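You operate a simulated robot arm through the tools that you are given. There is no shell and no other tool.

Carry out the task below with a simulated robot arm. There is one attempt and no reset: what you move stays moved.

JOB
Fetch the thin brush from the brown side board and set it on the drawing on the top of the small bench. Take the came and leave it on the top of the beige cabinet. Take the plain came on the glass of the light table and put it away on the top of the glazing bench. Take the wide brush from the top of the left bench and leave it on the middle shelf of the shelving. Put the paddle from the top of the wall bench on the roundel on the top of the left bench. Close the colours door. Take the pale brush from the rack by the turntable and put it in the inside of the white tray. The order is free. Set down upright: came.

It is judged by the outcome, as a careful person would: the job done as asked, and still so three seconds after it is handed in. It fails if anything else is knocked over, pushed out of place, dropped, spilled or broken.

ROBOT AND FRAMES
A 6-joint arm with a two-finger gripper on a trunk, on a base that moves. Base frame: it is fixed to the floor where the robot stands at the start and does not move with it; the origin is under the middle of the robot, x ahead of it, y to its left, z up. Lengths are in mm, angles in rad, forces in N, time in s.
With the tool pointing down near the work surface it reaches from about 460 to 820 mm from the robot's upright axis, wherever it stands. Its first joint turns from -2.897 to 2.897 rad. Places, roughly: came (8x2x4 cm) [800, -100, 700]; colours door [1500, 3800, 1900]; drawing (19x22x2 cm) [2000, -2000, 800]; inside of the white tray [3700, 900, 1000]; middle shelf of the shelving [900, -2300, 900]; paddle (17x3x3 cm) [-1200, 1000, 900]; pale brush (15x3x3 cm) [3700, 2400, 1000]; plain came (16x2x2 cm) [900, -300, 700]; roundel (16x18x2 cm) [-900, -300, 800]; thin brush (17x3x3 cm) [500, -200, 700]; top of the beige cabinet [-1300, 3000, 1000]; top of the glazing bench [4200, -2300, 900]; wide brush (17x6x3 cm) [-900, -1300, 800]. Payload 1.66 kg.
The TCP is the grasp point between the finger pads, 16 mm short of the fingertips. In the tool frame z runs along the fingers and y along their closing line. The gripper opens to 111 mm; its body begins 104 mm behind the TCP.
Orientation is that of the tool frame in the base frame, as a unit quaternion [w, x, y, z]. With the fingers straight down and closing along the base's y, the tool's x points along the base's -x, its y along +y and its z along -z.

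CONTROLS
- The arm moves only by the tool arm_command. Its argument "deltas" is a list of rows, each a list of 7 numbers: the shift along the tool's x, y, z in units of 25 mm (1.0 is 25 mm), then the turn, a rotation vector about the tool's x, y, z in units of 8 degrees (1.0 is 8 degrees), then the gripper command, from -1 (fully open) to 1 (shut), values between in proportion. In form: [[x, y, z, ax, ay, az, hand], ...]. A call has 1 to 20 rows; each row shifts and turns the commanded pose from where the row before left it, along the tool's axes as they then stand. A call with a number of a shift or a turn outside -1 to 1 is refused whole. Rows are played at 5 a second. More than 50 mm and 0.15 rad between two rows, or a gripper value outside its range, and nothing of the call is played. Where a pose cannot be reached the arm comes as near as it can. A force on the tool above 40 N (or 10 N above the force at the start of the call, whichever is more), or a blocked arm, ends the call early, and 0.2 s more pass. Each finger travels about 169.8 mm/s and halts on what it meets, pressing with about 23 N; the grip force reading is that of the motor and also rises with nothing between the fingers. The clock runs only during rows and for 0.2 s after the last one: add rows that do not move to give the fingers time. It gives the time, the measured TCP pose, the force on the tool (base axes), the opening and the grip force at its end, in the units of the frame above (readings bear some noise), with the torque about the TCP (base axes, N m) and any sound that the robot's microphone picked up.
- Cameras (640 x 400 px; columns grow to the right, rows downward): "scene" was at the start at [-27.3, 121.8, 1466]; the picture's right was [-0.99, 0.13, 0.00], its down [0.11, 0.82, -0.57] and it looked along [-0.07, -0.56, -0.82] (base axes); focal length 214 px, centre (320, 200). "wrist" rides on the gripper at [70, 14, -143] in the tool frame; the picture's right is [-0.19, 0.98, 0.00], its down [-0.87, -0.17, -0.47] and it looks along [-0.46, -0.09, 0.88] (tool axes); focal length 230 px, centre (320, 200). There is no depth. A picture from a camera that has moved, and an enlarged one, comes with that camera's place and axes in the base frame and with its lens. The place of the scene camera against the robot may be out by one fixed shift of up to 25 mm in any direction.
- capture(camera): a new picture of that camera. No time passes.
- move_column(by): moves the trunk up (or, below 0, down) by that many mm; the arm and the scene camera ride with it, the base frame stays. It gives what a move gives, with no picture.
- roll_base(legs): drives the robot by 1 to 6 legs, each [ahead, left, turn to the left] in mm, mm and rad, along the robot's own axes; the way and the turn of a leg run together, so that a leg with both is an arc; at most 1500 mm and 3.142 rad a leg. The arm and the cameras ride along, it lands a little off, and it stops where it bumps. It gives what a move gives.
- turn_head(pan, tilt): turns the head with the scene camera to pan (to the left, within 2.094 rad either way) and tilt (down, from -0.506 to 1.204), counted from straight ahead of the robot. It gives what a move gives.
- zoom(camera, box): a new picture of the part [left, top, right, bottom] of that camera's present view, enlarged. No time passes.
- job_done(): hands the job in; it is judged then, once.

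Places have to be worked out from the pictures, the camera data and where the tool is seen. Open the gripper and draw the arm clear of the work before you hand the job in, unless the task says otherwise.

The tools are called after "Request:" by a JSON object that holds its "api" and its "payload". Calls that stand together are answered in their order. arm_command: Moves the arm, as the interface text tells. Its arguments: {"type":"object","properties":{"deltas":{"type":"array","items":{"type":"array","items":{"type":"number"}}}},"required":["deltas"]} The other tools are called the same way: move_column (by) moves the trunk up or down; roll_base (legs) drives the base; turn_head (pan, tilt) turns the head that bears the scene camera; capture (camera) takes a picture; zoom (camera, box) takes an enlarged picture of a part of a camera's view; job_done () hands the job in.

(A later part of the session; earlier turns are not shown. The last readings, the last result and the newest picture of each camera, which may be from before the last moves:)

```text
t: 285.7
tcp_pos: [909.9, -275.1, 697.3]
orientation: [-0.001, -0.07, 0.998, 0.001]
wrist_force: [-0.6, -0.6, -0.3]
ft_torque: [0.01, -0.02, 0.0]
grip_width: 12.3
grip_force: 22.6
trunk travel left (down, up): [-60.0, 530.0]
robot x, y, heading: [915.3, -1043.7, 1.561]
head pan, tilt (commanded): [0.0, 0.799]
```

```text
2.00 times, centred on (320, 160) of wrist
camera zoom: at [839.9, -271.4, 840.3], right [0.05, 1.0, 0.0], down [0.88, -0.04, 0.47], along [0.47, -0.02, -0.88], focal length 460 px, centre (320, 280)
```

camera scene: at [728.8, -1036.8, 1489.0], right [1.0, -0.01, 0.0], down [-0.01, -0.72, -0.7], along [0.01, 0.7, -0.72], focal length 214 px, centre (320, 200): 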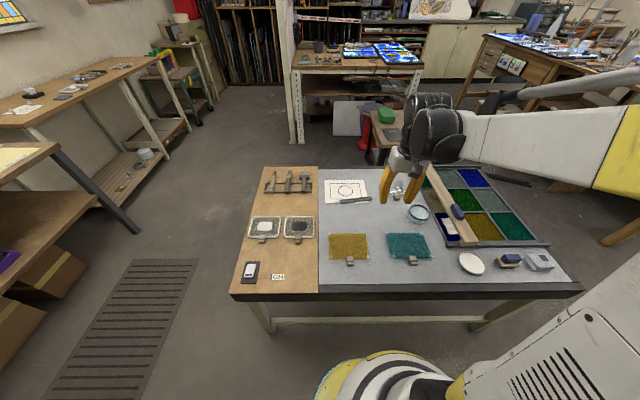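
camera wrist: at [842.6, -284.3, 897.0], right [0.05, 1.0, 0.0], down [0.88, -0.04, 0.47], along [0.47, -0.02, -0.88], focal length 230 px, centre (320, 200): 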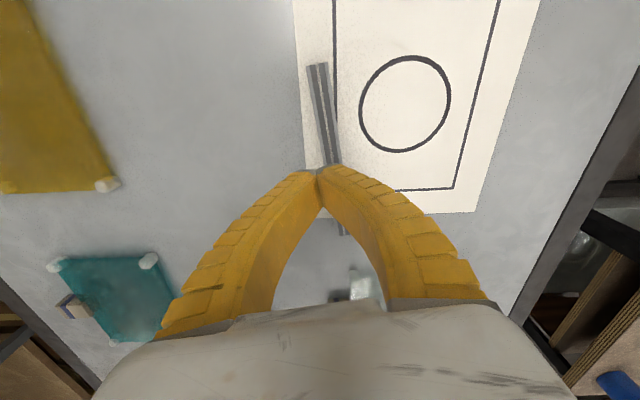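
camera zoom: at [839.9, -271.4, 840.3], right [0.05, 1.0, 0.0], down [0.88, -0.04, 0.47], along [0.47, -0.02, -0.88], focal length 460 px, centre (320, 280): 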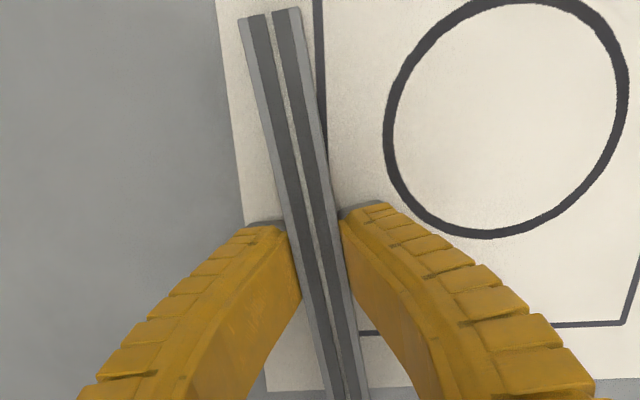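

Closed at 12.3 mm with no vertical wedge force this time. I lift slowly and check.

Request:
{"api": "arm_command", "payload": {"deltas": [[0, 0, -0.2, 0, 0, 0, 1], [0, 0, -0.4, 0, 0, 0, 1], [0, 0, -0.6, 0, 0, 0, 1], [0, 0, -0.8, 0, 0, 0, 1], [0, 0, 0, 0, 0, 0, 1]]}}

Request:
{"api": "zoom", "payload": {"camera": "wrist", "box": [180, 60, 460, 260]}}

Request:
{"api": "zoom", "payload": {"camera": "scene", "box": [300, 140, 440, 240]}}

```text
t: 286.9
tcp_pos: [910.5, -275.4, 748.4]
orientation: [0.0, -0.07, 0.998, 0.001]
wrist_force: [0.0, 0.5, -2.0]
ft_torque: [0.0, 0.02, 0.0]
grip_width: 11.8
grip_force: 22.7
trunk travel left (down, up): [-60.0, 530.0]
robot x, y, heading: [916.3, -1046.9, 1.56]
head pan, tilt (commanded): [0.0, 0.799]
```

```text
2.00 times, centred on (320, 160) of wrist
camera zoom: at [840.3, -271.5, 891.3], right [0.05, 1.0, 0.0], down [0.88, -0.04, 0.47], along [0.47, -0.02, -0.88], focal length 460 px, centre (320, 280)
```

zoom: 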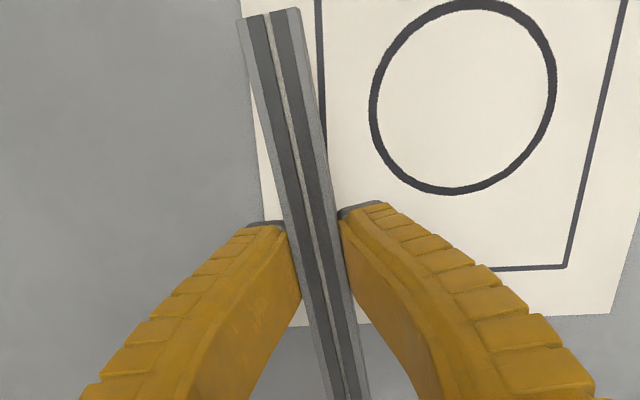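

```text
4.00 times, centred on (370, 190) of scene
camera zoom: at [729.3, -981.0, 1489.0], right [1.0, -0.01, 0.0], down [-0.01, -0.72, -0.7], along [0.01, 0.7, -0.72], focal length 858 px, centre (120, 240)
```

zoom: 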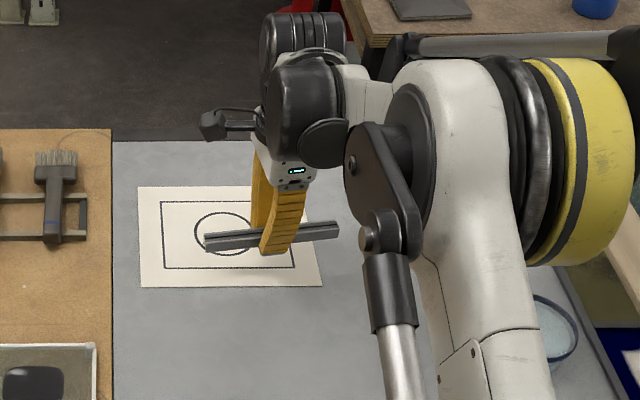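

The plain came is held level. I raise, retract, back off, and drive east along the corridor to the glazing bench.

Request:
{"api": "arm_command", "payload": {"deltas": [[0, 0, -1, 0, 0, 0, 1], [0, 0, -1, 0, 0, 0, 1], [0, 0, -1, 0, 0, 0, 1], [0, 0, -1, 0, 0, 0, 1], [0, 0, -1, 0, 0, 0, 1], [0, 0, -1, 0, 0, 0, 1], [0, 0, -1, 0, 0, 0, 1], [0, 0, -1, 0, 0, 0, 1], [0.135, -0.955, -0.3, 0, 0, 0, 1], [0.135, -0.955, -0.3, 0, 0, 0, 1], [0.135, -0.955, -0.3, 0, 0, 0, 1], [0.135, -0.955, -0.3, 0, 0, 0, 1], [0.135, -0.955, -0.3, 0, 0, 0, 1], [0.135, -0.955, -0.3, 0, 0, 0, 1], [0.135, -0.955, -0.3, 0, 0, 0, 1], [0.135, -0.955, -0.3, 0, 0, 0, 1], [0.135, -0.955, -0.3, 0, 0, 0, 1], [0.135, -0.955, -0.3, 0, 0, 0, 1]]}}

Request:
{"api": "move_column", "payload": {"by": 200}}

Request:
{"api": "roll_base", "payload": {"legs": [[-80, 0, 0], [0, 0, -1.56], [1500, 0, 0], [1500, 0, 0], [370, 0, 0]]}}

Request:
{"api": "turn_head", "payload": {"pan": -1.2, "tilt": 0.6}}

Request:
{"api": "capture", "payload": {"camera": "scene"}}

Request:
{"api": "capture", "payload": {"camera": "wrist"}}

```text
t: 290.7
tcp_pos: [910.3, -514.4, 1023.0]
orientation: [-0.001, -0.071, 0.997, 0.002]
wrist_force: [0.4, -0.7, -2.6]
ft_torque: [-0.03, 0.0, 0.01]
grip_width: 11.9
grip_force: 22.8
trunk travel left (down, up): [-60.0, 530.0]
robot x, y, heading: [918.0, -1048.3, 1.562]
head pan, tilt (commanded): [0.0, 0.799]
```

```text
t: 292.9
tcp_pos: [909.3, -513.4, 1223.4]
orientation: [0.0, -0.071, 0.998, 0.001]
wrist_force: [-0.1, -0.2, -2.9]
ft_torque: [0.04, 0.01, -0.01]
grip_width: 11.8
grip_force: 23.0
trunk travel left (down, up): [-260.0, 330.0]
robot x, y, heading: [915.6, -1045.2, 1.56]
head pan, tilt (commanded): [0.0, 0.799]
```

```text
t: 313.8
tcp_pos: [4821.2, -1115.5, 1223.6]
orientation: [0.001, 0.651, 0.759, 0.0]
wrist_force: [0.7, 0.1, -2.6]
ft_torque: [0.0, 0.02, 0.0]
grip_width: 11.3
grip_force: 22.9
trunk travel left (down, up): [-260.0, 330.0]
robot x, y, heading: [4286.1, -1124.1, 0.002]
head pan, tilt (commanded): [0.0, 0.799]
```

```text
t: 315.2
tcp_pos: [4820.5, -1114.8, 1223.0]
orientation: [0.0, 0.651, 0.759, 0.001]
wrist_force: [0.2, 0.4, -2.1]
ft_torque: [0.02, 0.0, 0.0]
grip_width: 11.4
grip_force: 23.0
trunk travel left (down, up): [-260.0, 330.0]
robot x, y, heading: [4289.3, -1129.0, 0.0]
head pan, tilt (commanded): [-1.201, 0.6]
```

```text
taken
camera scene: at [4301.7, -1017.6, 1705.9], right [-0.93, -0.36, 0.0], down [-0.21, 0.53, -0.82], along [0.3, -0.77, -0.57], focal length 214 px, centre (320, 200)
```

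scene: 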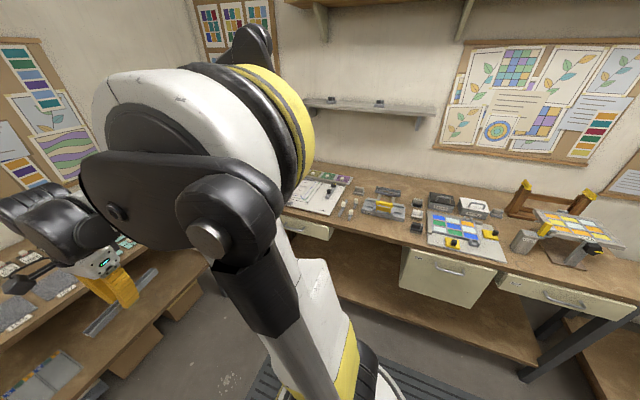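

```text
taken
camera wrist: at [4823.5, -1044.6, 1365.4], right [1.0, -0.04, 0.0], down [-0.03, -0.88, 0.47], along [-0.02, -0.47, -0.88], focal length 230 px, centre (320, 200)
```

wrist: 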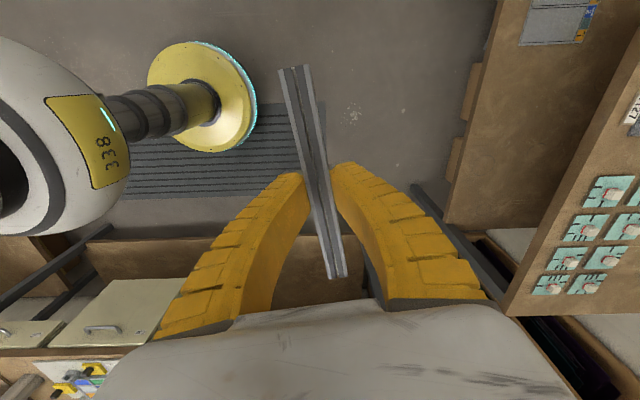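

I turn to face the glazing bench and look at it from in front.

Request:
{"api": "roll_base", "payload": {"legs": [[0, 0, -1.57], [250, 0, 0]]}}

Request:
{"api": "turn_head", "payload": {"pan": 0.0, "tilt": 0.7}}

Request:
{"api": "capture", "payload": {"camera": "scene"}}

Request:
{"api": "capture", "payload": {"camera": "wrist"}}

```text
t: 320.9
tcp_pos: [4290.3, -1909.6, 1221.8]
orientation: [0.001, 0.997, 0.071, 0.0]
wrist_force: [-0.1, -0.4, -3.2]
ft_torque: [0.07, 0.0, 0.04]
grip_width: 11.6
grip_force: 22.7
trunk travel left (down, up): [-260.0, 330.0]
robot x, y, heading: [4285.2, -1375.0, -1.582]
head pan, tilt (commanded): [-1.201, 0.6]
```

```text
t: 322.3
tcp_pos: [4290.0, -1909.9, 1222.5]
orientation: [0.001, 0.997, 0.071, 0.001]
wrist_force: [0.3, -0.2, -2.7]
ft_torque: [-0.05, 0.02, -0.03]
grip_width: 11.5
grip_force: 23.4
trunk travel left (down, up): [-260.0, 330.0]
robot x, y, heading: [4282.7, -1377.3, -1.584]
head pan, tilt (commanded): [0.0, 0.7]
```

```text
taken
camera scene: at [4475.5, -1441.6, 1697.2], right [-1.0, 0.01, 0.0], down [0.01, 0.64, -0.76], along [-0.01, -0.76, -0.64], focal length 214 px, centre (320, 200)
```

scene: 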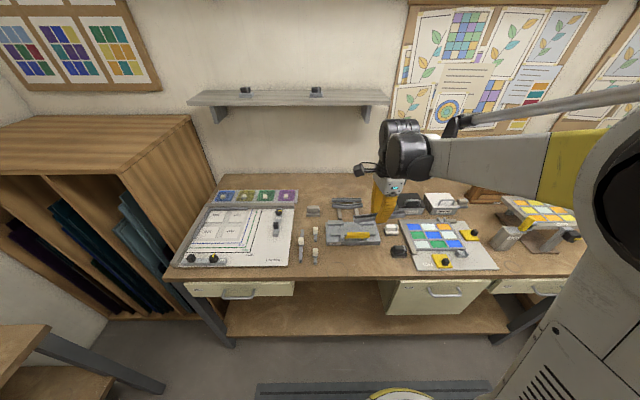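

```text
taken
camera wrist: at [4362.5, -1913.1, 1365.4], right [-0.05, -1.0, 0.0], down [-0.88, 0.05, 0.47], along [-0.47, 0.02, -0.88], focal length 230 px, centre (320, 200)
```

wrist: 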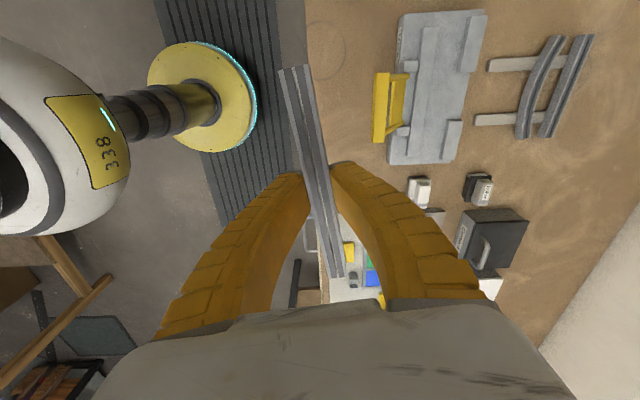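

Free area between the grey vise (front y≈−2015, x≥4240) and the colour panel (x≤4045). I'll set the came at [4205, −1965], lying along x. Moving there and lowering to z≈1000.

Request:
{"api": "arm_command", "payload": {"deltas": [[-0.92, 0.425, 0, 0, 0, 0, 1], [-0.92, 0.425, 0, 0, 0, 0, 1], [-0.92, 0.425, 0, 0, 0, 0, 1], [-0.92, 0.425, 0, 0, 0, 0, 1], [0, 0, 1, 0, 0, 0, 1], [0, 0, 1, 0, 0, 0, 1], [0, 0, 1, 0, 0, 0, 1], [0, 0, 1, 0, 0, 0, 1], [0, 0, 1, 0, 0, 0, 1], [0, 0, 1, 0, 0, 0, 1], [0, 0, 1, 0, 0, 0, 1], [0, 0, 1, 0, 0, 0, 1], [0, 0, 1, 0, 0, 0, 1], [0, 0, 0, 0, 0, 0, 1]]}}

Request:
{"api": "capture", "payload": {"camera": "wrist"}}

Request:
{"api": "zoom", "payload": {"camera": "scene", "box": [280, 160, 500, 290]}}

```text
t: 325.3
tcp_pos: [4205.5, -1964.9, 998.6]
orientation: [0.001, 0.997, 0.071, 0.0]
wrist_force: [1.3, -0.1, -2.0]
ft_torque: [0.01, 0.0, 0.0]
grip_width: 11.6
grip_force: 23.3
trunk travel left (down, up): [-260.0, 330.0]
robot x, y, heading: [4284.5, -1377.0, -1.579]
head pan, tilt (commanded): [0.0, 0.7]
```

```text
taken
camera wrist: at [4276.7, -1968.1, 1140.5], right [-0.05, -1.0, 0.0], down [-0.88, 0.05, 0.47], along [-0.47, 0.02, -0.88], focal length 230 px, centre (320, 200)
```

wrist: 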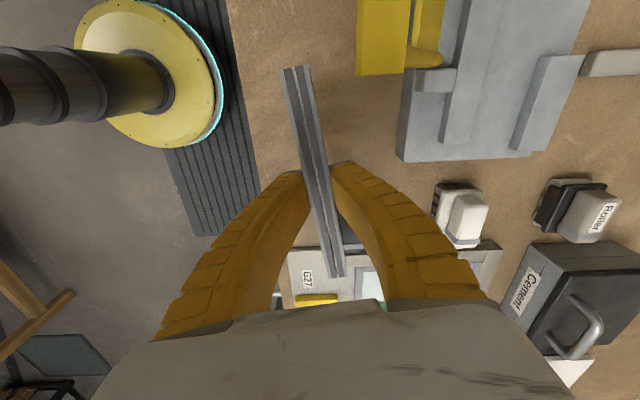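

```text
2.91 times, centred on (390, 225) of scene
camera zoom: at [4475.6, -1441.4, 1697.3], right [-1.0, 0.01, 0.0], down [0.01, 0.64, -0.77], along [-0.01, -0.76, -0.64], focal length 624 px, centre (116, 127)
```

zoom: 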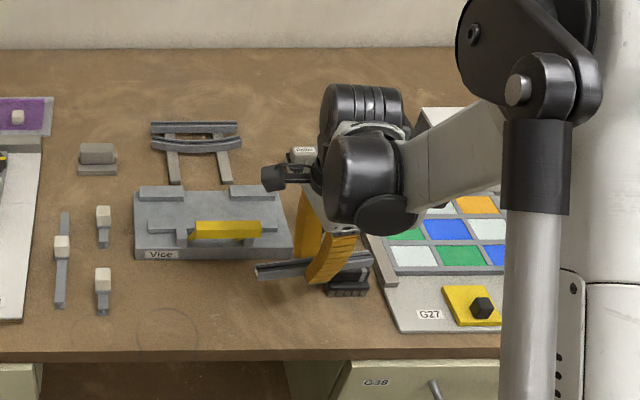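

A small dark object sits near [4110, −2010]; I shift the came to [4225, −1948] for more clearance and lower to ~940.

Request:
{"api": "arm_command", "payload": {"deltas": [[0.89, -0.56, 0, 0, 0, 0, 1], [0, 0, 0.8, 0, 0, 0, 1], [0, 0, 0.8, 0, 0, 0, 1], [0, 0, 0.7, 0, 0, 0, 1], [0, 0, 0, 0, 0, 0, 1]]}}

Request:
{"api": "capture", "payload": {"camera": "wrist"}}

Request:
{"api": "zoom", "payload": {"camera": "scene", "box": [280, 180, 440, 290]}}

```text
t: 326.5
tcp_pos: [4225.8, -1947.6, 940.1]
orientation: [0.001, 0.998, 0.07, 0.0]
wrist_force: [-0.3, 0.0, -2.8]
ft_torque: [-0.01, 0.01, 0.0]
grip_width: 11.8
grip_force: 23.0
trunk travel left (down, up): [-260.0, 330.0]
robot x, y, heading: [4286.1, -1379.3, -1.58]
head pan, tilt (commanded): [0.0, 0.7]
```

```text
taken
camera wrist: at [4297.0, -1951.7, 1083.1], right [-0.05, -1.0, 0.0], down [-0.88, 0.05, 0.47], along [-0.47, 0.02, -0.88], focal length 230 px, centre (320, 200)
```

wrist: 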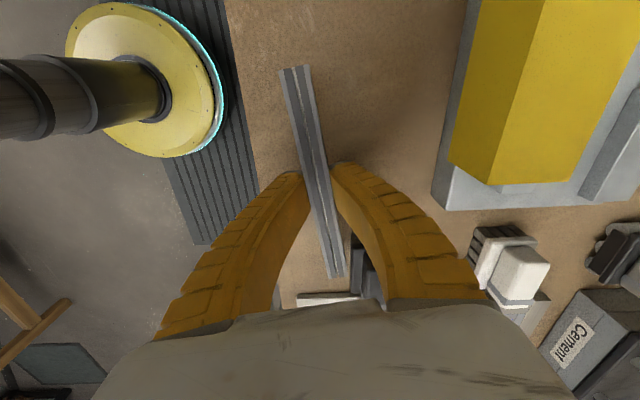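

```text
3.64 times, centred on (360, 235) of scene
camera zoom: at [4475.6, -1441.4, 1697.3], right [-1.0, 0.01, 0.0], down [0.01, 0.64, -0.76], along [-0.01, -0.76, -0.64], focal length 780 px, centre (174, 73)
```

zoom: 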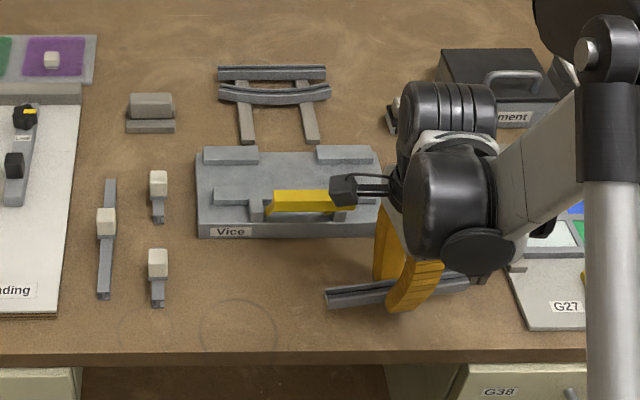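

Clear of everything. Lowering in small steps to contact.

Request:
{"api": "arm_command", "payload": {"deltas": [[0, 0, 0.5, 0, 0, 0, 1], [0, 0, 0.3, 0, 0, 0, 1], [0, 0, 0, 0, 0, 0, 1]]}}

Request:
{"api": "arm_command", "payload": {"deltas": [[0, 0, 0.2, 0, 0, 0, 1], [0, 0, 0.2, 0, 0, 0, 1], [0, 0, 0, 0, 0, 0, 1]]}}

Request:
{"api": "zoom", "payload": {"camera": "wrist", "box": [200, 40, 440, 290]}}

```text
t: 327.3
tcp_pos: [4226.2, -1947.3, 921.9]
orientation: [0.001, 0.998, 0.07, 0.001]
wrist_force: [0.4, 0.2, -2.2]
ft_torque: [0.01, -0.05, 0.0]
grip_width: 11.9
grip_force: 23.2
trunk travel left (down, up): [-260.0, 330.0]
robot x, y, heading: [4284.4, -1376.8, -1.579]
head pan, tilt (commanded): [0.0, 0.7]
```

```text
t: 328.1
tcp_pos: [4225.8, -1948.6, 911.7]
orientation: [0.002, 0.998, 0.07, -0.001]
wrist_force: [-3.1, -8.6, 23.2]
ft_torque: [-0.1, 0.04, 0.01]
grip_width: 19.8
grip_force: 22.7
trunk travel left (down, up): [-260.0, 330.0]
robot x, y, heading: [4286.3, -1376.8, -1.581]
head pan, tilt (commanded): [0.0, 0.7]
```

```text
1.60 times, centred on (320, 165) of wrist
camera zoom: at [4297.9, -1951.4, 1053.6], right [-0.05, -1.0, 0.0], down [-0.88, 0.05, 0.47], along [-0.47, 0.02, -0.88], focal length 368 px, centre (320, 256)
```

zoom: 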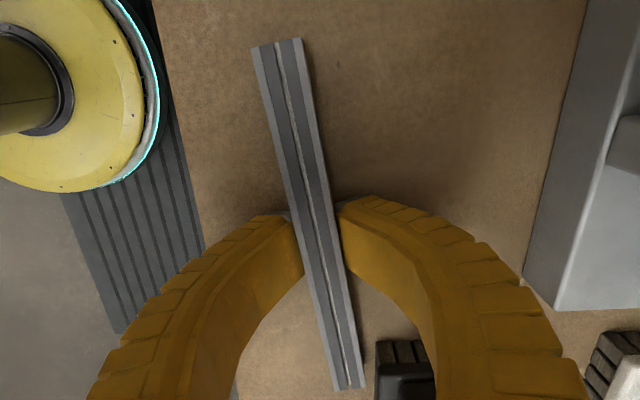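

On the bench (23 N). I relieve slightly, open, and lift away.

Request:
{"api": "arm_command", "payload": {"deltas": [[0, 0, -0.1, 0, 0, 0, 1], [0, 0, 0, 0, 0, 0, 0.6], [0, 0, 0, 0, 0, 0, 0.3], [0, 0, 0, 0, 0, 0, 0.1], [0, 0, 0, 0, 0, 0, 0.1]]}}

Request:
{"api": "arm_command", "payload": {"deltas": [[0, 0, -0.4, 0, 0, 0, 0.1], [0, 0, -1, 0, 0, 0, 0.1], [0, 0, -1, 0, 0, 0, 0.1], [0, 0, -1, 0, 0, 0, 0.1], [0, 0, -1, 0, 0, 0, 0.1], [0, 0, -1, 0, 0, 0, 0.1], [0, 0, -1, 0, 0, 0, 0.1], [0, 0, -1, 0, 0, 0, 0.1], [0, 0, -1, 0, 0, 0, 0.1], [0, 0, -1, 0, 0, 0, 0.1], [0, 0, -1, 0, 0, 0, 0.1]]}}

Request:
{"api": "capture", "payload": {"camera": "wrist"}}

Request:
{"api": "capture", "payload": {"camera": "scene"}}

```text
t: 329.3
tcp_pos: [4226.0, -1947.2, 912.9]
orientation: [0.001, 0.997, 0.071, -0.001]
wrist_force: [-0.2, -0.7, 17.2]
ft_torque: [-0.01, -0.02, -0.01]
grip_width: 48.5
grip_force: 0.1
trunk travel left (down, up): [-260.0, 330.0]
robot x, y, heading: [4285.5, -1374.5, -1.583]
head pan, tilt (commanded): [0.0, 0.7]
```

```text
t: 331.7
tcp_pos: [4223.7, -1945.7, 1174.4]
orientation: [0.0, 0.998, 0.07, 0.0]
wrist_force: [0.0, -1.1, 0.5]
ft_torque: [0.01, -0.04, 0.01]
grip_width: 52.5
grip_force: 1.3
trunk travel left (down, up): [-260.0, 330.0]
robot x, y, heading: [4282.6, -1373.8, -1.582]
head pan, tilt (commanded): [0.0, 0.7]
```

```text
taken
camera wrist: at [4295.5, -1950.2, 1316.7], right [-0.05, -1.0, 0.0], down [-0.88, 0.05, 0.47], along [-0.47, 0.02, -0.88], focal length 230 px, centre (320, 200)
```

wrist: 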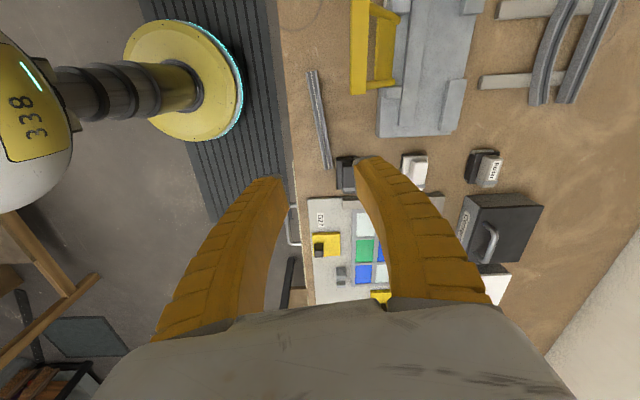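

```text
taken
camera scene: at [4475.7, -1440.9, 1697.3], right [-1.0, 0.01, 0.0], down [0.01, 0.64, -0.77], along [-0.01, -0.77, -0.64], focal length 214 px, centre (320, 200)
```

scene: 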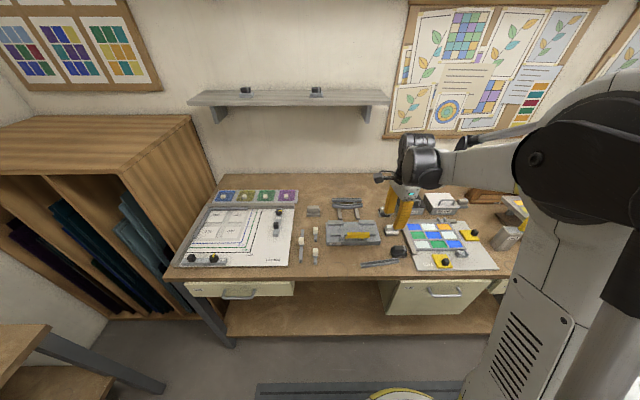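

The plain came lies on the glazing bench. Next the thin brush: I back off, turn west and drive back along the corridor toward the light table's west end.

Request:
{"api": "roll_base", "payload": {"legs": [[-250, 0, 0], [0, 0, -1.56], [1500, 0, 0], [1500, 0, 0]]}}

Request:
{"api": "turn_head", "payload": {"pan": 0.3, "tilt": 0.5}}

Request:
{"api": "capture", "payload": {"camera": "scene"}}

```text
t: 351.3
tcp_pos: [746.1, -898.0, 1172.7]
orientation: [0.0, 0.736, -0.677, -0.001]
wrist_force: [-0.3, 0.6, -0.3]
ft_torque: [0.03, -0.05, 0.02]
grip_width: 52.1
grip_force: 1.7
trunk travel left (down, up): [-260.0, 330.0]
robot x, y, heading: [1312.0, -991.2, 3.077]
head pan, tilt (commanded): [0.0, 0.7]
```

```text
t: 352.1
tcp_pos: [747.4, -899.3, 1173.4]
orientation: [0.0, 0.736, -0.677, -0.002]
wrist_force: [0.2, -0.6, -0.5]
ft_torque: [0.01, 0.03, 0.0]
grip_width: 52.1
grip_force: 1.4
trunk travel left (down, up): [-260.0, 330.0]
robot x, y, heading: [1313.0, -993.0, 3.078]
head pan, tilt (commanded): [0.3, 0.499]
```

```text
taken
camera scene: at [1232.5, -1200.3, 1714.9], right [-0.23, 0.97, 0.0], down [0.47, 0.11, -0.88], along [-0.85, -0.2, -0.48], focal length 214 px, centre (320, 200)
```

scene: 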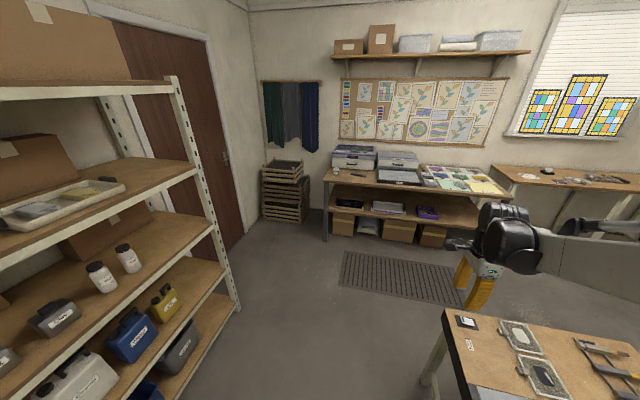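

My heading drifted slightly and I'm close to the table edge; I sidestep left 150 mm, correct heading, and continue west.

Request:
{"api": "roll_base", "payload": {"legs": [[0, 150, 0.064], [1410, 0, 0]]}}

Request:
{"api": "roll_base", "payload": {"legs": [[0, -950, 0]]}}

```text
t: 360.0
tcp_pos: [-661.6, -1088.7, 1174.2]
orientation: [0.001, 0.76, -0.65, -0.001]
wrist_force: [-0.2, -0.5, 0.6]
ft_torque: [-0.03, -0.03, -0.01]
grip_width: 52.1
grip_force: 1.3
trunk travel left (down, up): [-260.0, 330.0]
robot x, y, heading: [-91.1, -1137.7, -3.137]
head pan, tilt (commanded): [0.3, 0.499]
```

```text
t: 364.9
tcp_pos: [-668.0, -164.1, 1174.2]
orientation: [0.0, 0.761, -0.648, -0.001]
wrist_force: [0.6, -0.1, -0.2]
ft_torque: [0.0, -0.03, -0.01]
grip_width: 52.4
grip_force: 1.8
trunk travel left (down, up): [-260.0, 330.0]
robot x, y, heading: [-97.8, -213.1, -3.139]
head pan, tilt (commanded): [0.3, 0.499]
```

I turn to face the light table's west end and lower the trunk for the thin brush.

Request:
{"api": "roll_base", "payload": {"legs": [[0, 0, 3.139]]}}

Request:
{"api": "move_column", "payload": {"by": -180}}

Request:
{"api": "turn_head", "payload": {"pan": 0.0, "tilt": 0.9}}

Request:
{"api": "capture", "payload": {"camera": "scene"}}

Request:
{"api": "capture", "payload": {"camera": "wrist"}}

```text
t: 372.4
tcp_pos: [467.4, -317.2, 1173.9]
orientation: [0.001, 0.682, 0.731, 0.0]
wrist_force: [-1.0, -1.1, 0.0]
ft_torque: [0.0, 0.0, 0.0]
grip_width: 51.9
grip_force: 1.8
trunk travel left (down, up): [-260.0, 330.0]
robot x, y, heading: [-96.5, -212.2, -0.088]
head pan, tilt (commanded): [0.3, 0.499]
```

```text
t: 374.4
tcp_pos: [467.7, -316.8, 993.1]
orientation: [0.001, 0.684, 0.73, 0.0]
wrist_force: [1.2, -0.2, -0.1]
ft_torque: [0.03, -0.03, -0.01]
grip_width: 52.3
grip_force: 1.1
trunk travel left (down, up): [-80.0, 510.0]
robot x, y, heading: [-95.7, -215.5, -0.086]
head pan, tilt (commanded): [0.3, 0.499]
```

```text
t: 375.3
tcp_pos: [466.5, -317.6, 993.1]
orientation: [0.002, 0.682, 0.731, 0.0]
wrist_force: [-0.2, -0.4, 0.5]
ft_torque: [-0.01, -0.02, 0.04]
grip_width: 52.2
grip_force: 1.8
trunk travel left (down, up): [-80.0, 510.0]
robot x, y, heading: [-98.7, -212.6, -0.081]
head pan, tilt (commanded): [0.0, 0.901]
```

```text
taken
camera scene: at [-23.4, -27.7, 1501.2], right [-0.08, -1.0, 0.0], down [-0.78, 0.06, -0.62], along [0.62, -0.05, -0.78], focal length 214 px, centre (320, 200)
```

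scene: 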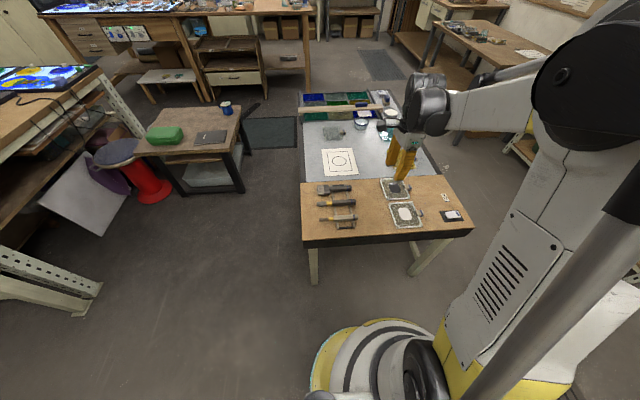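

```text
taken
camera wrist: at [477.0, -246.7, 1136.3], right [0.99, -0.12, 0.0], down [-0.11, -0.87, 0.47], along [-0.06, -0.47, -0.88], focal length 230 px, centre (320, 200)
```

wrist: 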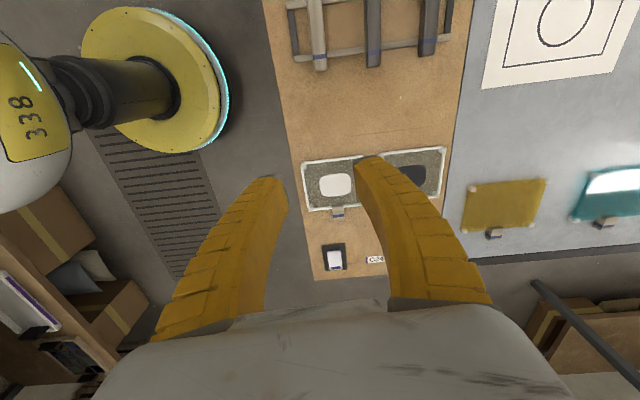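

The fingers already close along x. I move above the pale-handled thin brush (handle around [484, −185]) with a small yaw correction.

Request:
{"api": "arm_command", "payload": {"deltas": [[0.87, 0.173, 0.7, 0, 0, 0.34, 0.1], [0.87, 0.173, 0.7, 0, 0, 0.34, 0.1], [0.87, 0.173, 0.7, 0, 0, 0, 0.1], [0.87, 0.173, 0.7, 0, 0, 0, 0.1], [0.87, 0.173, 0.7, 0, 0, 0, 0.1], [0.87, 0.173, 0.7, 0, 0, 0, 0.1], [0, 0, 0, 0, 0, 0, 0.1]]}}

Request:
{"api": "capture", "payload": {"camera": "wrist"}}

Request:
{"api": "zoom", "payload": {"camera": "wrist", "box": [220, 40, 440, 190]}}

```text
t: 376.9
tcp_pos: [495.7, -186.8, 889.0]
orientation: [0.002, 0.717, 0.698, 0.001]
wrist_force: [0.9, 0.1, -0.2]
ft_torque: [-0.01, 0.01, 0.02]
grip_width: 52.3
grip_force: 1.5
trunk travel left (down, up): [-80.0, 510.0]
robot x, y, heading: [-97.6, -217.1, -0.083]
head pan, tilt (commanded): [0.0, 0.901]
```

```text
taken
camera wrist: at [511.0, -116.9, 1031.4], right [0.98, -0.22, 0.0], down [-0.19, -0.86, 0.47], along [-0.1, -0.46, -0.88], focal length 230 px, centre (320, 200)
```

wrist: 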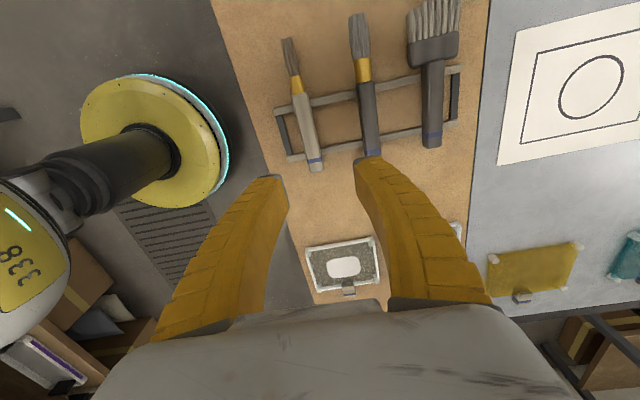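

```text
2.67 times, centred on (330, 115) of wrist
camera zoom: at [511.0, -116.9, 1031.4], right [0.98, -0.22, 0.0], down [-0.19, -0.86, 0.47], along [-0.1, -0.46, -0.88], focal length 614 px, centre (293, 427)
```

zoom: 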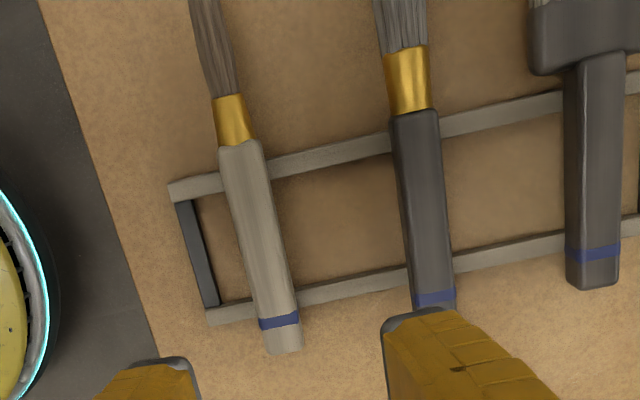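

Handle axis is at x≈481 (y −128…−233), rails at y≈−145 and −211, the rack's end bar at x≈443. I centre at [481, −178], narrow the opening to ~38 mm, and lower to z≈780.

Request:
{"api": "arm_command", "payload": {"deltas": [[0.17, -0.3, 0.7, 0, 0, 0, 0.32], [0.17, -0.29, 0.7, 0, 0, 0, 0.32], [0, 0, 0.9, 0, 0, 0, 0.32], [0, 0, 0.9, 0, 0, 0, 0.32], [0, 0, 0.9, 0, 0, 0, 0.32], [0, 0, 0.3, 0, 0, 0, 0.32], [0, 0, 0, 0, 0, 0, 0.32]]}}

Request:
{"api": "zoom", "payload": {"camera": "wrist", "box": [200, 60, 440, 230]}}

```text
t: 378.5
tcp_pos: [479.7, -177.2, 779.1]
orientation: [0.0, 0.716, 0.698, 0.001]
wrist_force: [-1.2, 0.5, -0.2]
ft_torque: [-0.03, -0.02, 0.02]
grip_width: 40.2
grip_force: 2.4
trunk travel left (down, up): [-80.0, 510.0]
robot x, y, heading: [-98.2, -211.3, -0.084]
head pan, tilt (commanded): [0.0, 0.901]
```

```text
2.35 times, centred on (320, 145) of wrist
camera zoom: at [495.2, -108.2, 921.3], right [0.98, -0.22, 0.0], down [-0.19, -0.86, 0.47], along [-0.1, -0.46, -0.88], focal length 541 px, centre (320, 329)
```

zoom: 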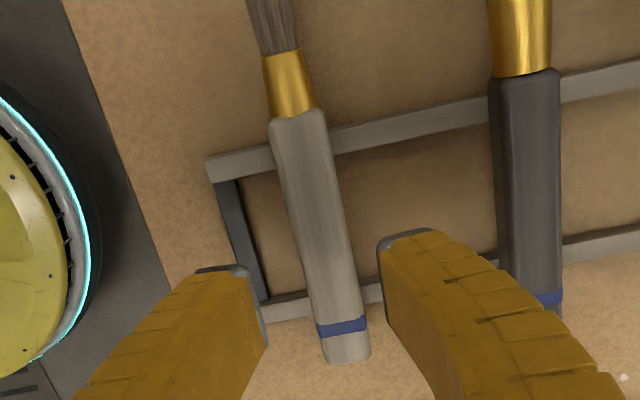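

Aligned. I lower to z≈713 (tips just above the rack's bar), checking force.

Request:
{"api": "arm_command", "payload": {"deltas": [[0, 0.08, 0.8, 0, 0, 0, 0.32], [0, 0, 0.8, 0, 0, 0, 0.32], [0, 0, 0.7, 0, 0, 0, 0.32], [0, 0, 0.3, 0, 0, 0, 0.32], [0, 0, 0, 0, 0, 0, 0.32]]}}

Request:
{"api": "zoom", "payload": {"camera": "wrist", "box": [200, 60, 440, 230]}}

Request:
{"api": "zoom", "payload": {"camera": "scene", "box": [280, 150, 440, 250]}}

```text
t: 379.7
tcp_pos: [482.6, -178.2, 712.3]
orientation: [0.0, 0.716, 0.698, 0.001]
wrist_force: [-0.7, -0.8, 0.4]
ft_torque: [-0.03, 0.02, -0.01]
grip_width: 40.3
grip_force: 1.2
trunk travel left (down, up): [-80.0, 510.0]
robot x, y, heading: [-94.5, -214.7, -0.085]
head pan, tilt (commanded): [0.0, 0.901]
```

```text
2.35 times, centred on (320, 145) of wrist
camera zoom: at [497.9, -108.7, 856.0], right [0.98, -0.22, 0.0], down [-0.19, -0.86, 0.47], along [-0.1, -0.46, -0.88], focal length 541 px, centre (320, 329)
```

zoom: 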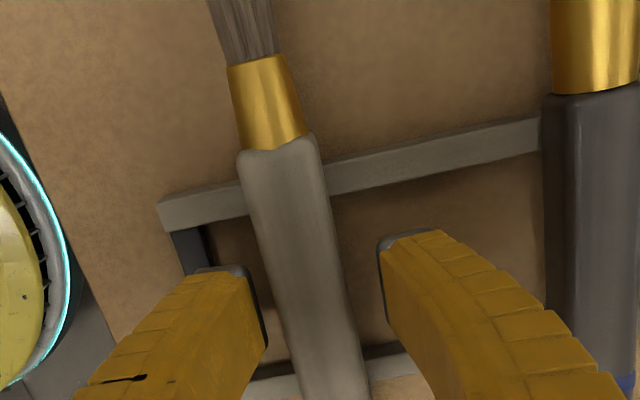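

```text
4.00 times, centred on (360, 200) of scene
camera zoom: at [-23.4, -27.8, 1501.1], right [-0.08, -1.0, 0.0], down [-0.78, 0.07, -0.62], along [0.62, -0.05, -0.78], focal length 858 px, centre (160, 200)
```

zoom: 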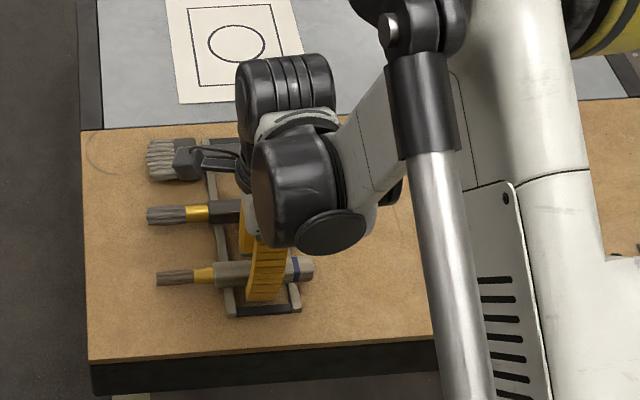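

Fingers straddle the handle without contact. Closing, then a small lift.

Request:
{"api": "arm_command", "payload": {"deltas": [[0, 0, 0, 0, 0, 0, 0.6], [0, 0, 0, 0, 0, 0, 1], [0, 0, 0, 0, 0, 0, 1], [0, 0, 0, 0, 0, 0, 1]]}}

Request:
{"api": "arm_command", "payload": {"deltas": [[0, 0, -0.3, 0, 0, 0, 1], [0, 0, -0.5, 0, 0, 0, 1], [0, 0, -0.5, 0, 0, 0, 1], [0, 0, 0, 0, 0, 0, 1]]}}

Request:
{"api": "zoom", "payload": {"camera": "wrist", "box": [200, 60, 440, 230]}}

Request:
{"api": "zoom", "payload": {"camera": "scene", "box": [280, 150, 440, 250]}}

```text
t: 380.7
tcp_pos: [481.0, -177.5, 713.1]
orientation: [0.001, 0.716, 0.698, 0.0]
wrist_force: [0.8, -0.2, 7.0]
ft_torque: [-0.03, -0.03, 0.06]
grip_width: 19.1
grip_force: 22.8
trunk travel left (down, up): [-80.0, 510.0]
robot x, y, heading: [-95.6, -216.9, -0.089]
head pan, tilt (commanded): [0.0, 0.901]
```

```text
t: 381.7
tcp_pos: [480.8, -177.3, 745.6]
orientation: [0.0, 0.716, 0.698, 0.0]
wrist_force: [0.4, 0.9, -1.1]
ft_torque: [0.02, 0.01, 0.01]
grip_width: 16.9
grip_force: 23.1
trunk travel left (down, up): [-80.0, 510.0]
robot x, y, heading: [-94.6, -216.3, -0.084]
head pan, tilt (commanded): [0.0, 0.901]
```

```text
2.35 times, centred on (320, 145) of wrist
camera zoom: at [497.8, -108.2, 889.0], right [0.98, -0.22, 0.0], down [-0.19, -0.86, 0.47], along [-0.1, -0.46, -0.88], focal length 541 px, centre (320, 329)
```

zoom: 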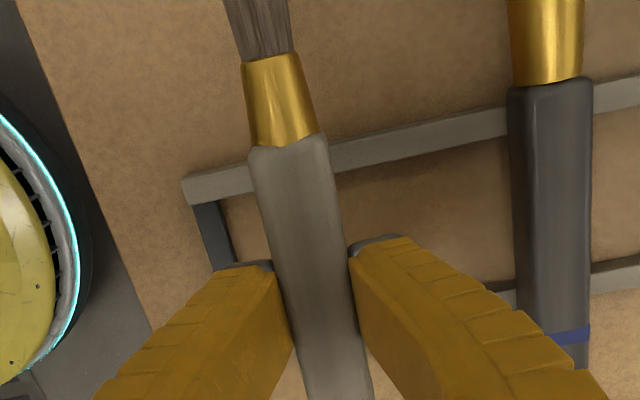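

```text
4.00 times, centred on (360, 200) of scene
camera zoom: at [-23.4, -27.8, 1501.1], right [-0.08, -1.0, 0.0], down [-0.78, 0.07, -0.62], along [0.62, -0.05, -0.78], focal length 858 px, centre (160, 200)
```

zoom: 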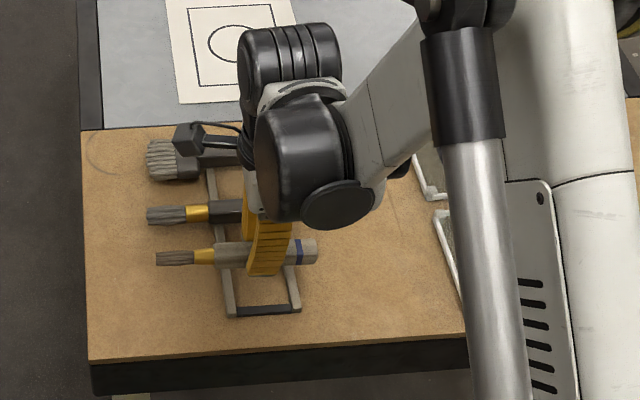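

The thin brush is held. I lift, raise the trunk, and drive round the south side to the small bench.

Request:
{"api": "arm_command", "payload": {"deltas": [[0, 0, -1, 0, 0, 0, 1], [0, 0, -1, 0, 0, 0, 1], [0, 0, -1, 0, 0, 0, 1], [0, 0, -1, 0, 0, 0, 1], [0, 0, -1, 0, 0, 0, 1], [0, 0, -1, 0, 0, 0, 1], [0, 0, -1, 0, 0, 0, 1], [0, 0, -1, 0, 0, 0, 1], [0, 0, -1, 0, 0, 0, 1], [0, 0, -1, 0, 0, 0, 1]]}}

Request:
{"api": "move_column", "payload": {"by": 180}}

Request:
{"api": "roll_base", "payload": {"legs": [[0, 0, 0.085], [0, -920, 0], [1400, 0, 0], [690, 0, 0]]}}

Request:
{"api": "turn_head", "payload": {"pan": -1.2, "tilt": 0.6}}

Request:
{"api": "capture", "payload": {"camera": "scene"}}

```text
t: 383.9
tcp_pos: [481.0, -176.2, 996.4]
orientation: [0.001, 0.717, 0.697, 0.0]
wrist_force: [0.1, -0.6, -0.5]
ft_torque: [-0.03, -0.01, -0.02]
grip_width: 16.6
grip_force: 22.9
trunk travel left (down, up): [-80.0, 510.0]
robot x, y, heading: [-96.9, -216.9, -0.086]
head pan, tilt (commanded): [0.0, 0.901]
```

```text
t: 385.9
tcp_pos: [482.4, -176.6, 1177.9]
orientation: [0.001, 0.716, 0.698, 0.001]
wrist_force: [0.1, 0.3, -1.4]
ft_torque: [0.0, 0.03, -0.01]
grip_width: 16.8
grip_force: 22.7
trunk travel left (down, up): [-260.0, 330.0]
robot x, y, heading: [-93.7, -217.1, -0.081]
head pan, tilt (commanded): [0.0, 0.901]
```

```text
t: 400.9
tcp_pos: [2524.6, -1101.4, 1175.8]
orientation: [0.0, 0.697, 0.717, 0.0]
wrist_force: [0.5, -0.1, -1.1]
ft_torque: [0.02, 0.02, -0.01]
grip_width: 16.9
grip_force: 23.3
trunk travel left (down, up): [-260.0, 330.0]
robot x, y, heading: [1949.4, -1172.9, -0.033]
head pan, tilt (commanded): [0.0, 0.901]
```

```text
t: 402.3
tcp_pos: [2522.9, -1102.1, 1175.4]
orientation: [0.001, 0.697, 0.717, 0.0]
wrist_force: [-0.2, 0.5, -0.5]
ft_torque: [-0.03, -0.04, -0.03]
grip_width: 16.8
grip_force: 23.0
trunk travel left (down, up): [-260.0, 330.0]
robot x, y, heading: [1944.3, -1170.0, -0.03]
head pan, tilt (commanded): [-1.201, 0.6]
```

```text
taken
camera scene: at [1965.4, -1061.7, 1705.9], right [-0.94, -0.34, 0.0], down [-0.19, 0.53, -0.82], along [0.28, -0.78, -0.57], focal length 214 px, centre (320, 200)
```

scene: 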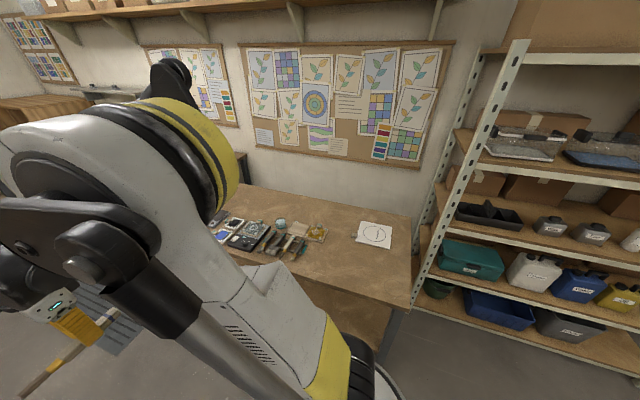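

The drawing is near [1968, −2020]. I turn to face the small bench and move closer.

Request:
{"api": "roll_base", "payload": {"legs": [[0, 0, -1.54], [200, 0, 0]]}}

Request:
{"api": "turn_head", "payload": {"pan": 0.0, "tilt": 0.75}}

Request:
{"api": "capture", "payload": {"camera": "scene"}}

Request:
{"api": "capture", "payload": {"camera": "wrist"}}

```text
t: 407.7
tcp_pos: [2021.9, -1943.1, 1175.9]
orientation: [0.002, 1.0, 0.021, 0.0]
wrist_force: [0.4, -0.8, -1.3]
ft_torque: [0.03, -0.02, -0.04]
grip_width: 16.9
grip_force: 23.1
trunk travel left (down, up): [-260.0, 330.0]
robot x, y, heading: [1944.8, -1367.9, -1.582]
head pan, tilt (commanded): [-1.201, 0.6]
```

```text
t: 409.1
tcp_pos: [2023.0, -1942.6, 1176.2]
orientation: [0.0, 1.0, 0.021, -0.001]
wrist_force: [-0.6, 0.0, -0.3]
ft_torque: [0.01, 0.01, -0.02]
grip_width: 16.8
grip_force: 23.4
trunk travel left (down, up): [-260.0, 330.0]
robot x, y, heading: [1943.9, -1366.5, -1.583]
head pan, tilt (commanded): [0.0, 0.75]
```

```text
taken
camera scene: at [2136.4, -1431.7, 1693.0], right [-1.0, 0.02, 0.0], down [0.01, 0.68, -0.73], along [-0.01, -0.73, -0.68], focal length 214 px, centre (320, 200)
```

scene: 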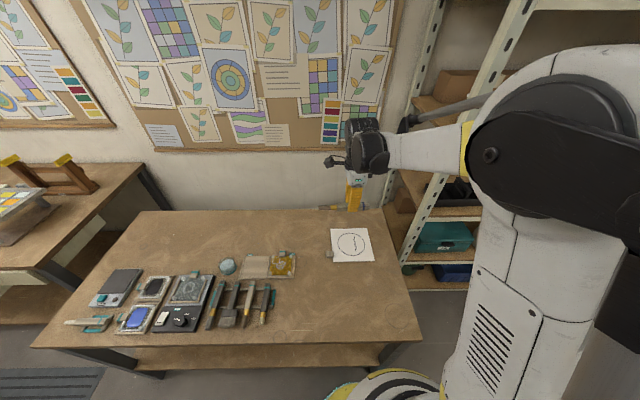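

```text
taken
camera wrist: at [2094.2, -1953.3, 1319.1], right [-0.15, -0.99, 0.0], down [-0.87, 0.13, 0.47], along [-0.47, 0.07, -0.88], focal length 230 px, centre (320, 200)
```

wrist: 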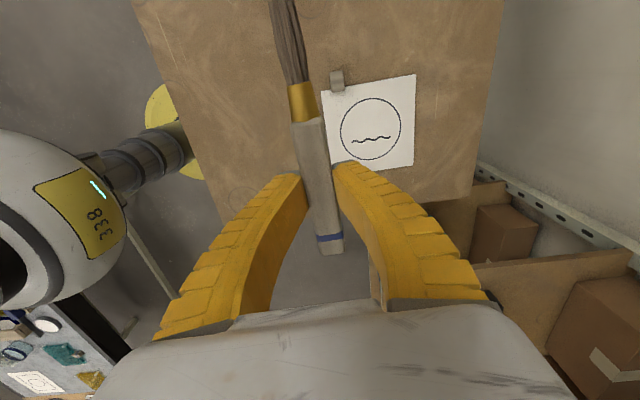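

The drawing spans about x 1895–2072, y −1950…−2124. I move over it, yaw the brush +40° so it lies diagonally with margin (bristles toward the south-east, away from the little weight), and lower to z≈950.

Request:
{"api": "arm_command", "payload": {"deltas": [[-0.62, 0.755, 0, 0, 0, 0, 1], [-0.62, 0.755, 0, 0, 0, 0, 1], [-0.62, 0.755, 0, 0, 0, 0, 1], [-0.62, 0.755, 0, 0, 0, 0, 1], [0, 0, 0, 0, 0, 0.833, 1], [0, 0, 0, 0, 0, 0.833, 1], [0, 0, 0, 0, 0, 0.833, 1], [0, 0, 0, 0, 0, 0.833, 1], [0, 0, 0, 0, 0, 0.833, 1], [0, 0, 0, 0, 0, 0.833, 1], [0, 0, 1, 0, 0, 0, 1], [0, 0, 1, 0, 0, 0, 1], [0, 0, 1, 0, 0, 0, 1], [0, 0, 1, 0, 0, 0, 1], [0, 0, 1, 0, 0, 0, 1], [0, 0, 1, 0, 0, 0, 1], [0, 0, 1, 0, 0, 0, 1], [0, 0, 1, 0, 0, 0, 1], [0, 0, 1, 0, 0, 0, 1], [0, 0, 0, 0, 0, 0, 1]]}}

Request:
{"api": "capture", "payload": {"camera": "wrist"}}

Request:
{"api": "capture", "payload": {"camera": "scene"}}

```text
t: 413.3
tcp_pos: [1965.2, -2020.1, 953.1]
orientation: [0.0, 0.947, -0.322, 0.0]
wrist_force: [-0.9, 0.2, -1.5]
ft_torque: [-0.02, -0.01, 0.02]
grip_width: 16.6
grip_force: 22.7
trunk travel left (down, up): [-260.0, 330.0]
robot x, y, heading: [1944.4, -1367.8, -1.586]
head pan, tilt (commanded): [0.0, 0.75]
```

```text
taken
camera wrist: at [2012.2, -2073.5, 1095.7], right [-0.75, -0.66, 0.0], down [-0.58, 0.66, 0.47], along [-0.31, 0.35, -0.88], focal length 230 px, centre (320, 200)
```

wrist: 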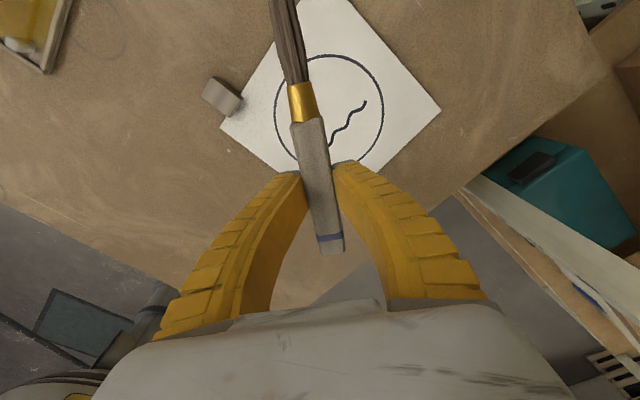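

```text
taken
camera scene: at [2136.5, -1431.6, 1693.0], right [-1.0, 0.02, 0.0], down [0.01, 0.68, -0.73], along [-0.01, -0.73, -0.68], focal length 214 px, centre (320, 200)
```

scene: 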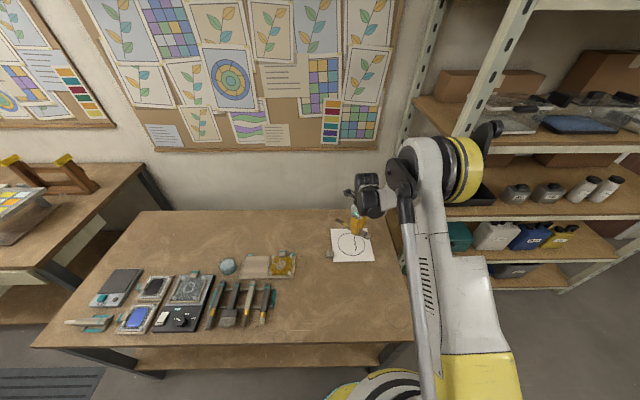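

Triangulation gives the bench surface at z≈805 and the drawing centre [1975, −2047]. I shift slightly to centre the brush on it and lower to ~845.

Request:
{"api": "arm_command", "payload": {"deltas": [[-0.08, 0.62, 0.7, 0, 0, 0, 1], [0, 0, 0.9, 0, 0, 0, 1], [0, 0, 0.9, 0, 0, 0, 1], [0, 0, 0.9, 0, 0, 0, 1], [0, 0, 0.9, 0, 0, 0, 1], [0, 0, 0, 0, 0, 0, 1]]}}

Request:
{"api": "capture", "payload": {"camera": "wrist"}}

Request:
{"api": "zoom", "payload": {"camera": "scene", "box": [300, 160, 460, 280]}}

```text
t: 414.7
tcp_pos: [1952.9, -2032.8, 843.7]
orientation: [0.001, 0.947, -0.321, 0.0]
wrist_force: [0.3, 0.1, -1.3]
ft_torque: [0.0, -0.01, -0.02]
grip_width: 17.1
grip_force: 23.1
trunk travel left (down, up): [-260.0, 330.0]
robot x, y, heading: [1944.4, -1368.5, -1.586]
head pan, tilt (commanded): [0.0, 0.75]
```

```text
taken
camera wrist: at [2001.2, -2086.2, 986.6], right [-0.75, -0.66, 0.0], down [-0.58, 0.66, 0.47], along [-0.31, 0.35, -0.88], focal length 230 px, centre (320, 200)
```

wrist: 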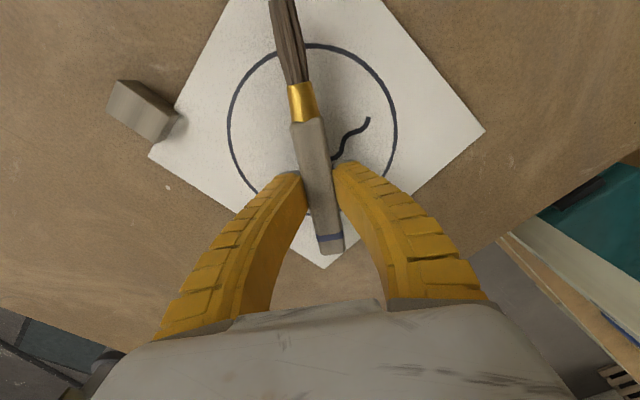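

```text
3.33 times, centred on (380, 220) of scene
camera zoom: at [2136.5, -1431.6, 1693.0], right [-1.0, 0.02, 0.0], down [0.01, 0.68, -0.73], along [-0.01, -0.73, -0.68], focal length 715 px, centre (120, 133)
```

zoom: 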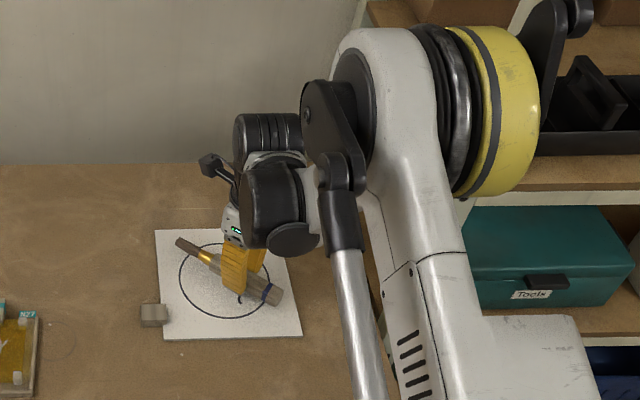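

Well over the drawing. Lowering in small steps to contact.

Request:
{"api": "arm_command", "payload": {"deltas": [[0, 0, 0.3, 0, 0, 0, 1], [0, 0, 0.2, 0, 0, 0, 1], [0, 0, 0, 0, 0, 0, 1]]}}

Request:
{"api": "arm_command", "payload": {"deltas": [[0, 0, 0.16, 0, 0, 0, 1], [0, 0, 0, 0, 0, 0, 1]]}}

Request:
{"api": "arm_command", "payload": {"deltas": [[0, 0, 0.16, 0, 0, 0, 1], [0, 0, 0, 0, 0, 0, 1]]}}

```text
t: 415.5
tcp_pos: [1952.2, -2034.0, 832.6]
orientation: [0.001, 0.947, -0.322, 0.0]
wrist_force: [0.2, -0.2, -1.4]
ft_torque: [0.02, -0.01, 0.01]
grip_width: 16.8
grip_force: 23.3
trunk travel left (down, up): [-260.0, 330.0]
robot x, y, heading: [1942.1, -1370.9, -1.587]
head pan, tilt (commanded): [0.0, 0.75]
```

```text
t: 416.1
tcp_pos: [1952.4, -2031.9, 828.9]
orientation: [0.002, 0.947, -0.322, -0.001]
wrist_force: [-1.6, -3.4, 10.0]
ft_torque: [0.03, 0.13, 0.01]
grip_width: 21.0
grip_force: 22.9
trunk travel left (down, up): [-260.0, 330.0]
robot x, y, heading: [1944.4, -1371.2, -1.584]
head pan, tilt (commanded): [0.0, 0.75]
```

```text
t: 416.7
tcp_pos: [1952.3, -2032.1, 824.9]
orientation: [0.002, 0.947, -0.322, 0.0]
wrist_force: [-2.1, -3.2, 17.7]
ft_torque: [0.03, 0.03, 0.02]
grip_width: 26.8
grip_force: 23.0
trunk travel left (down, up): [-260.0, 330.0]
robot x, y, heading: [1941.3, -1369.3, -1.59]
head pan, tilt (commanded): [0.0, 0.75]
```

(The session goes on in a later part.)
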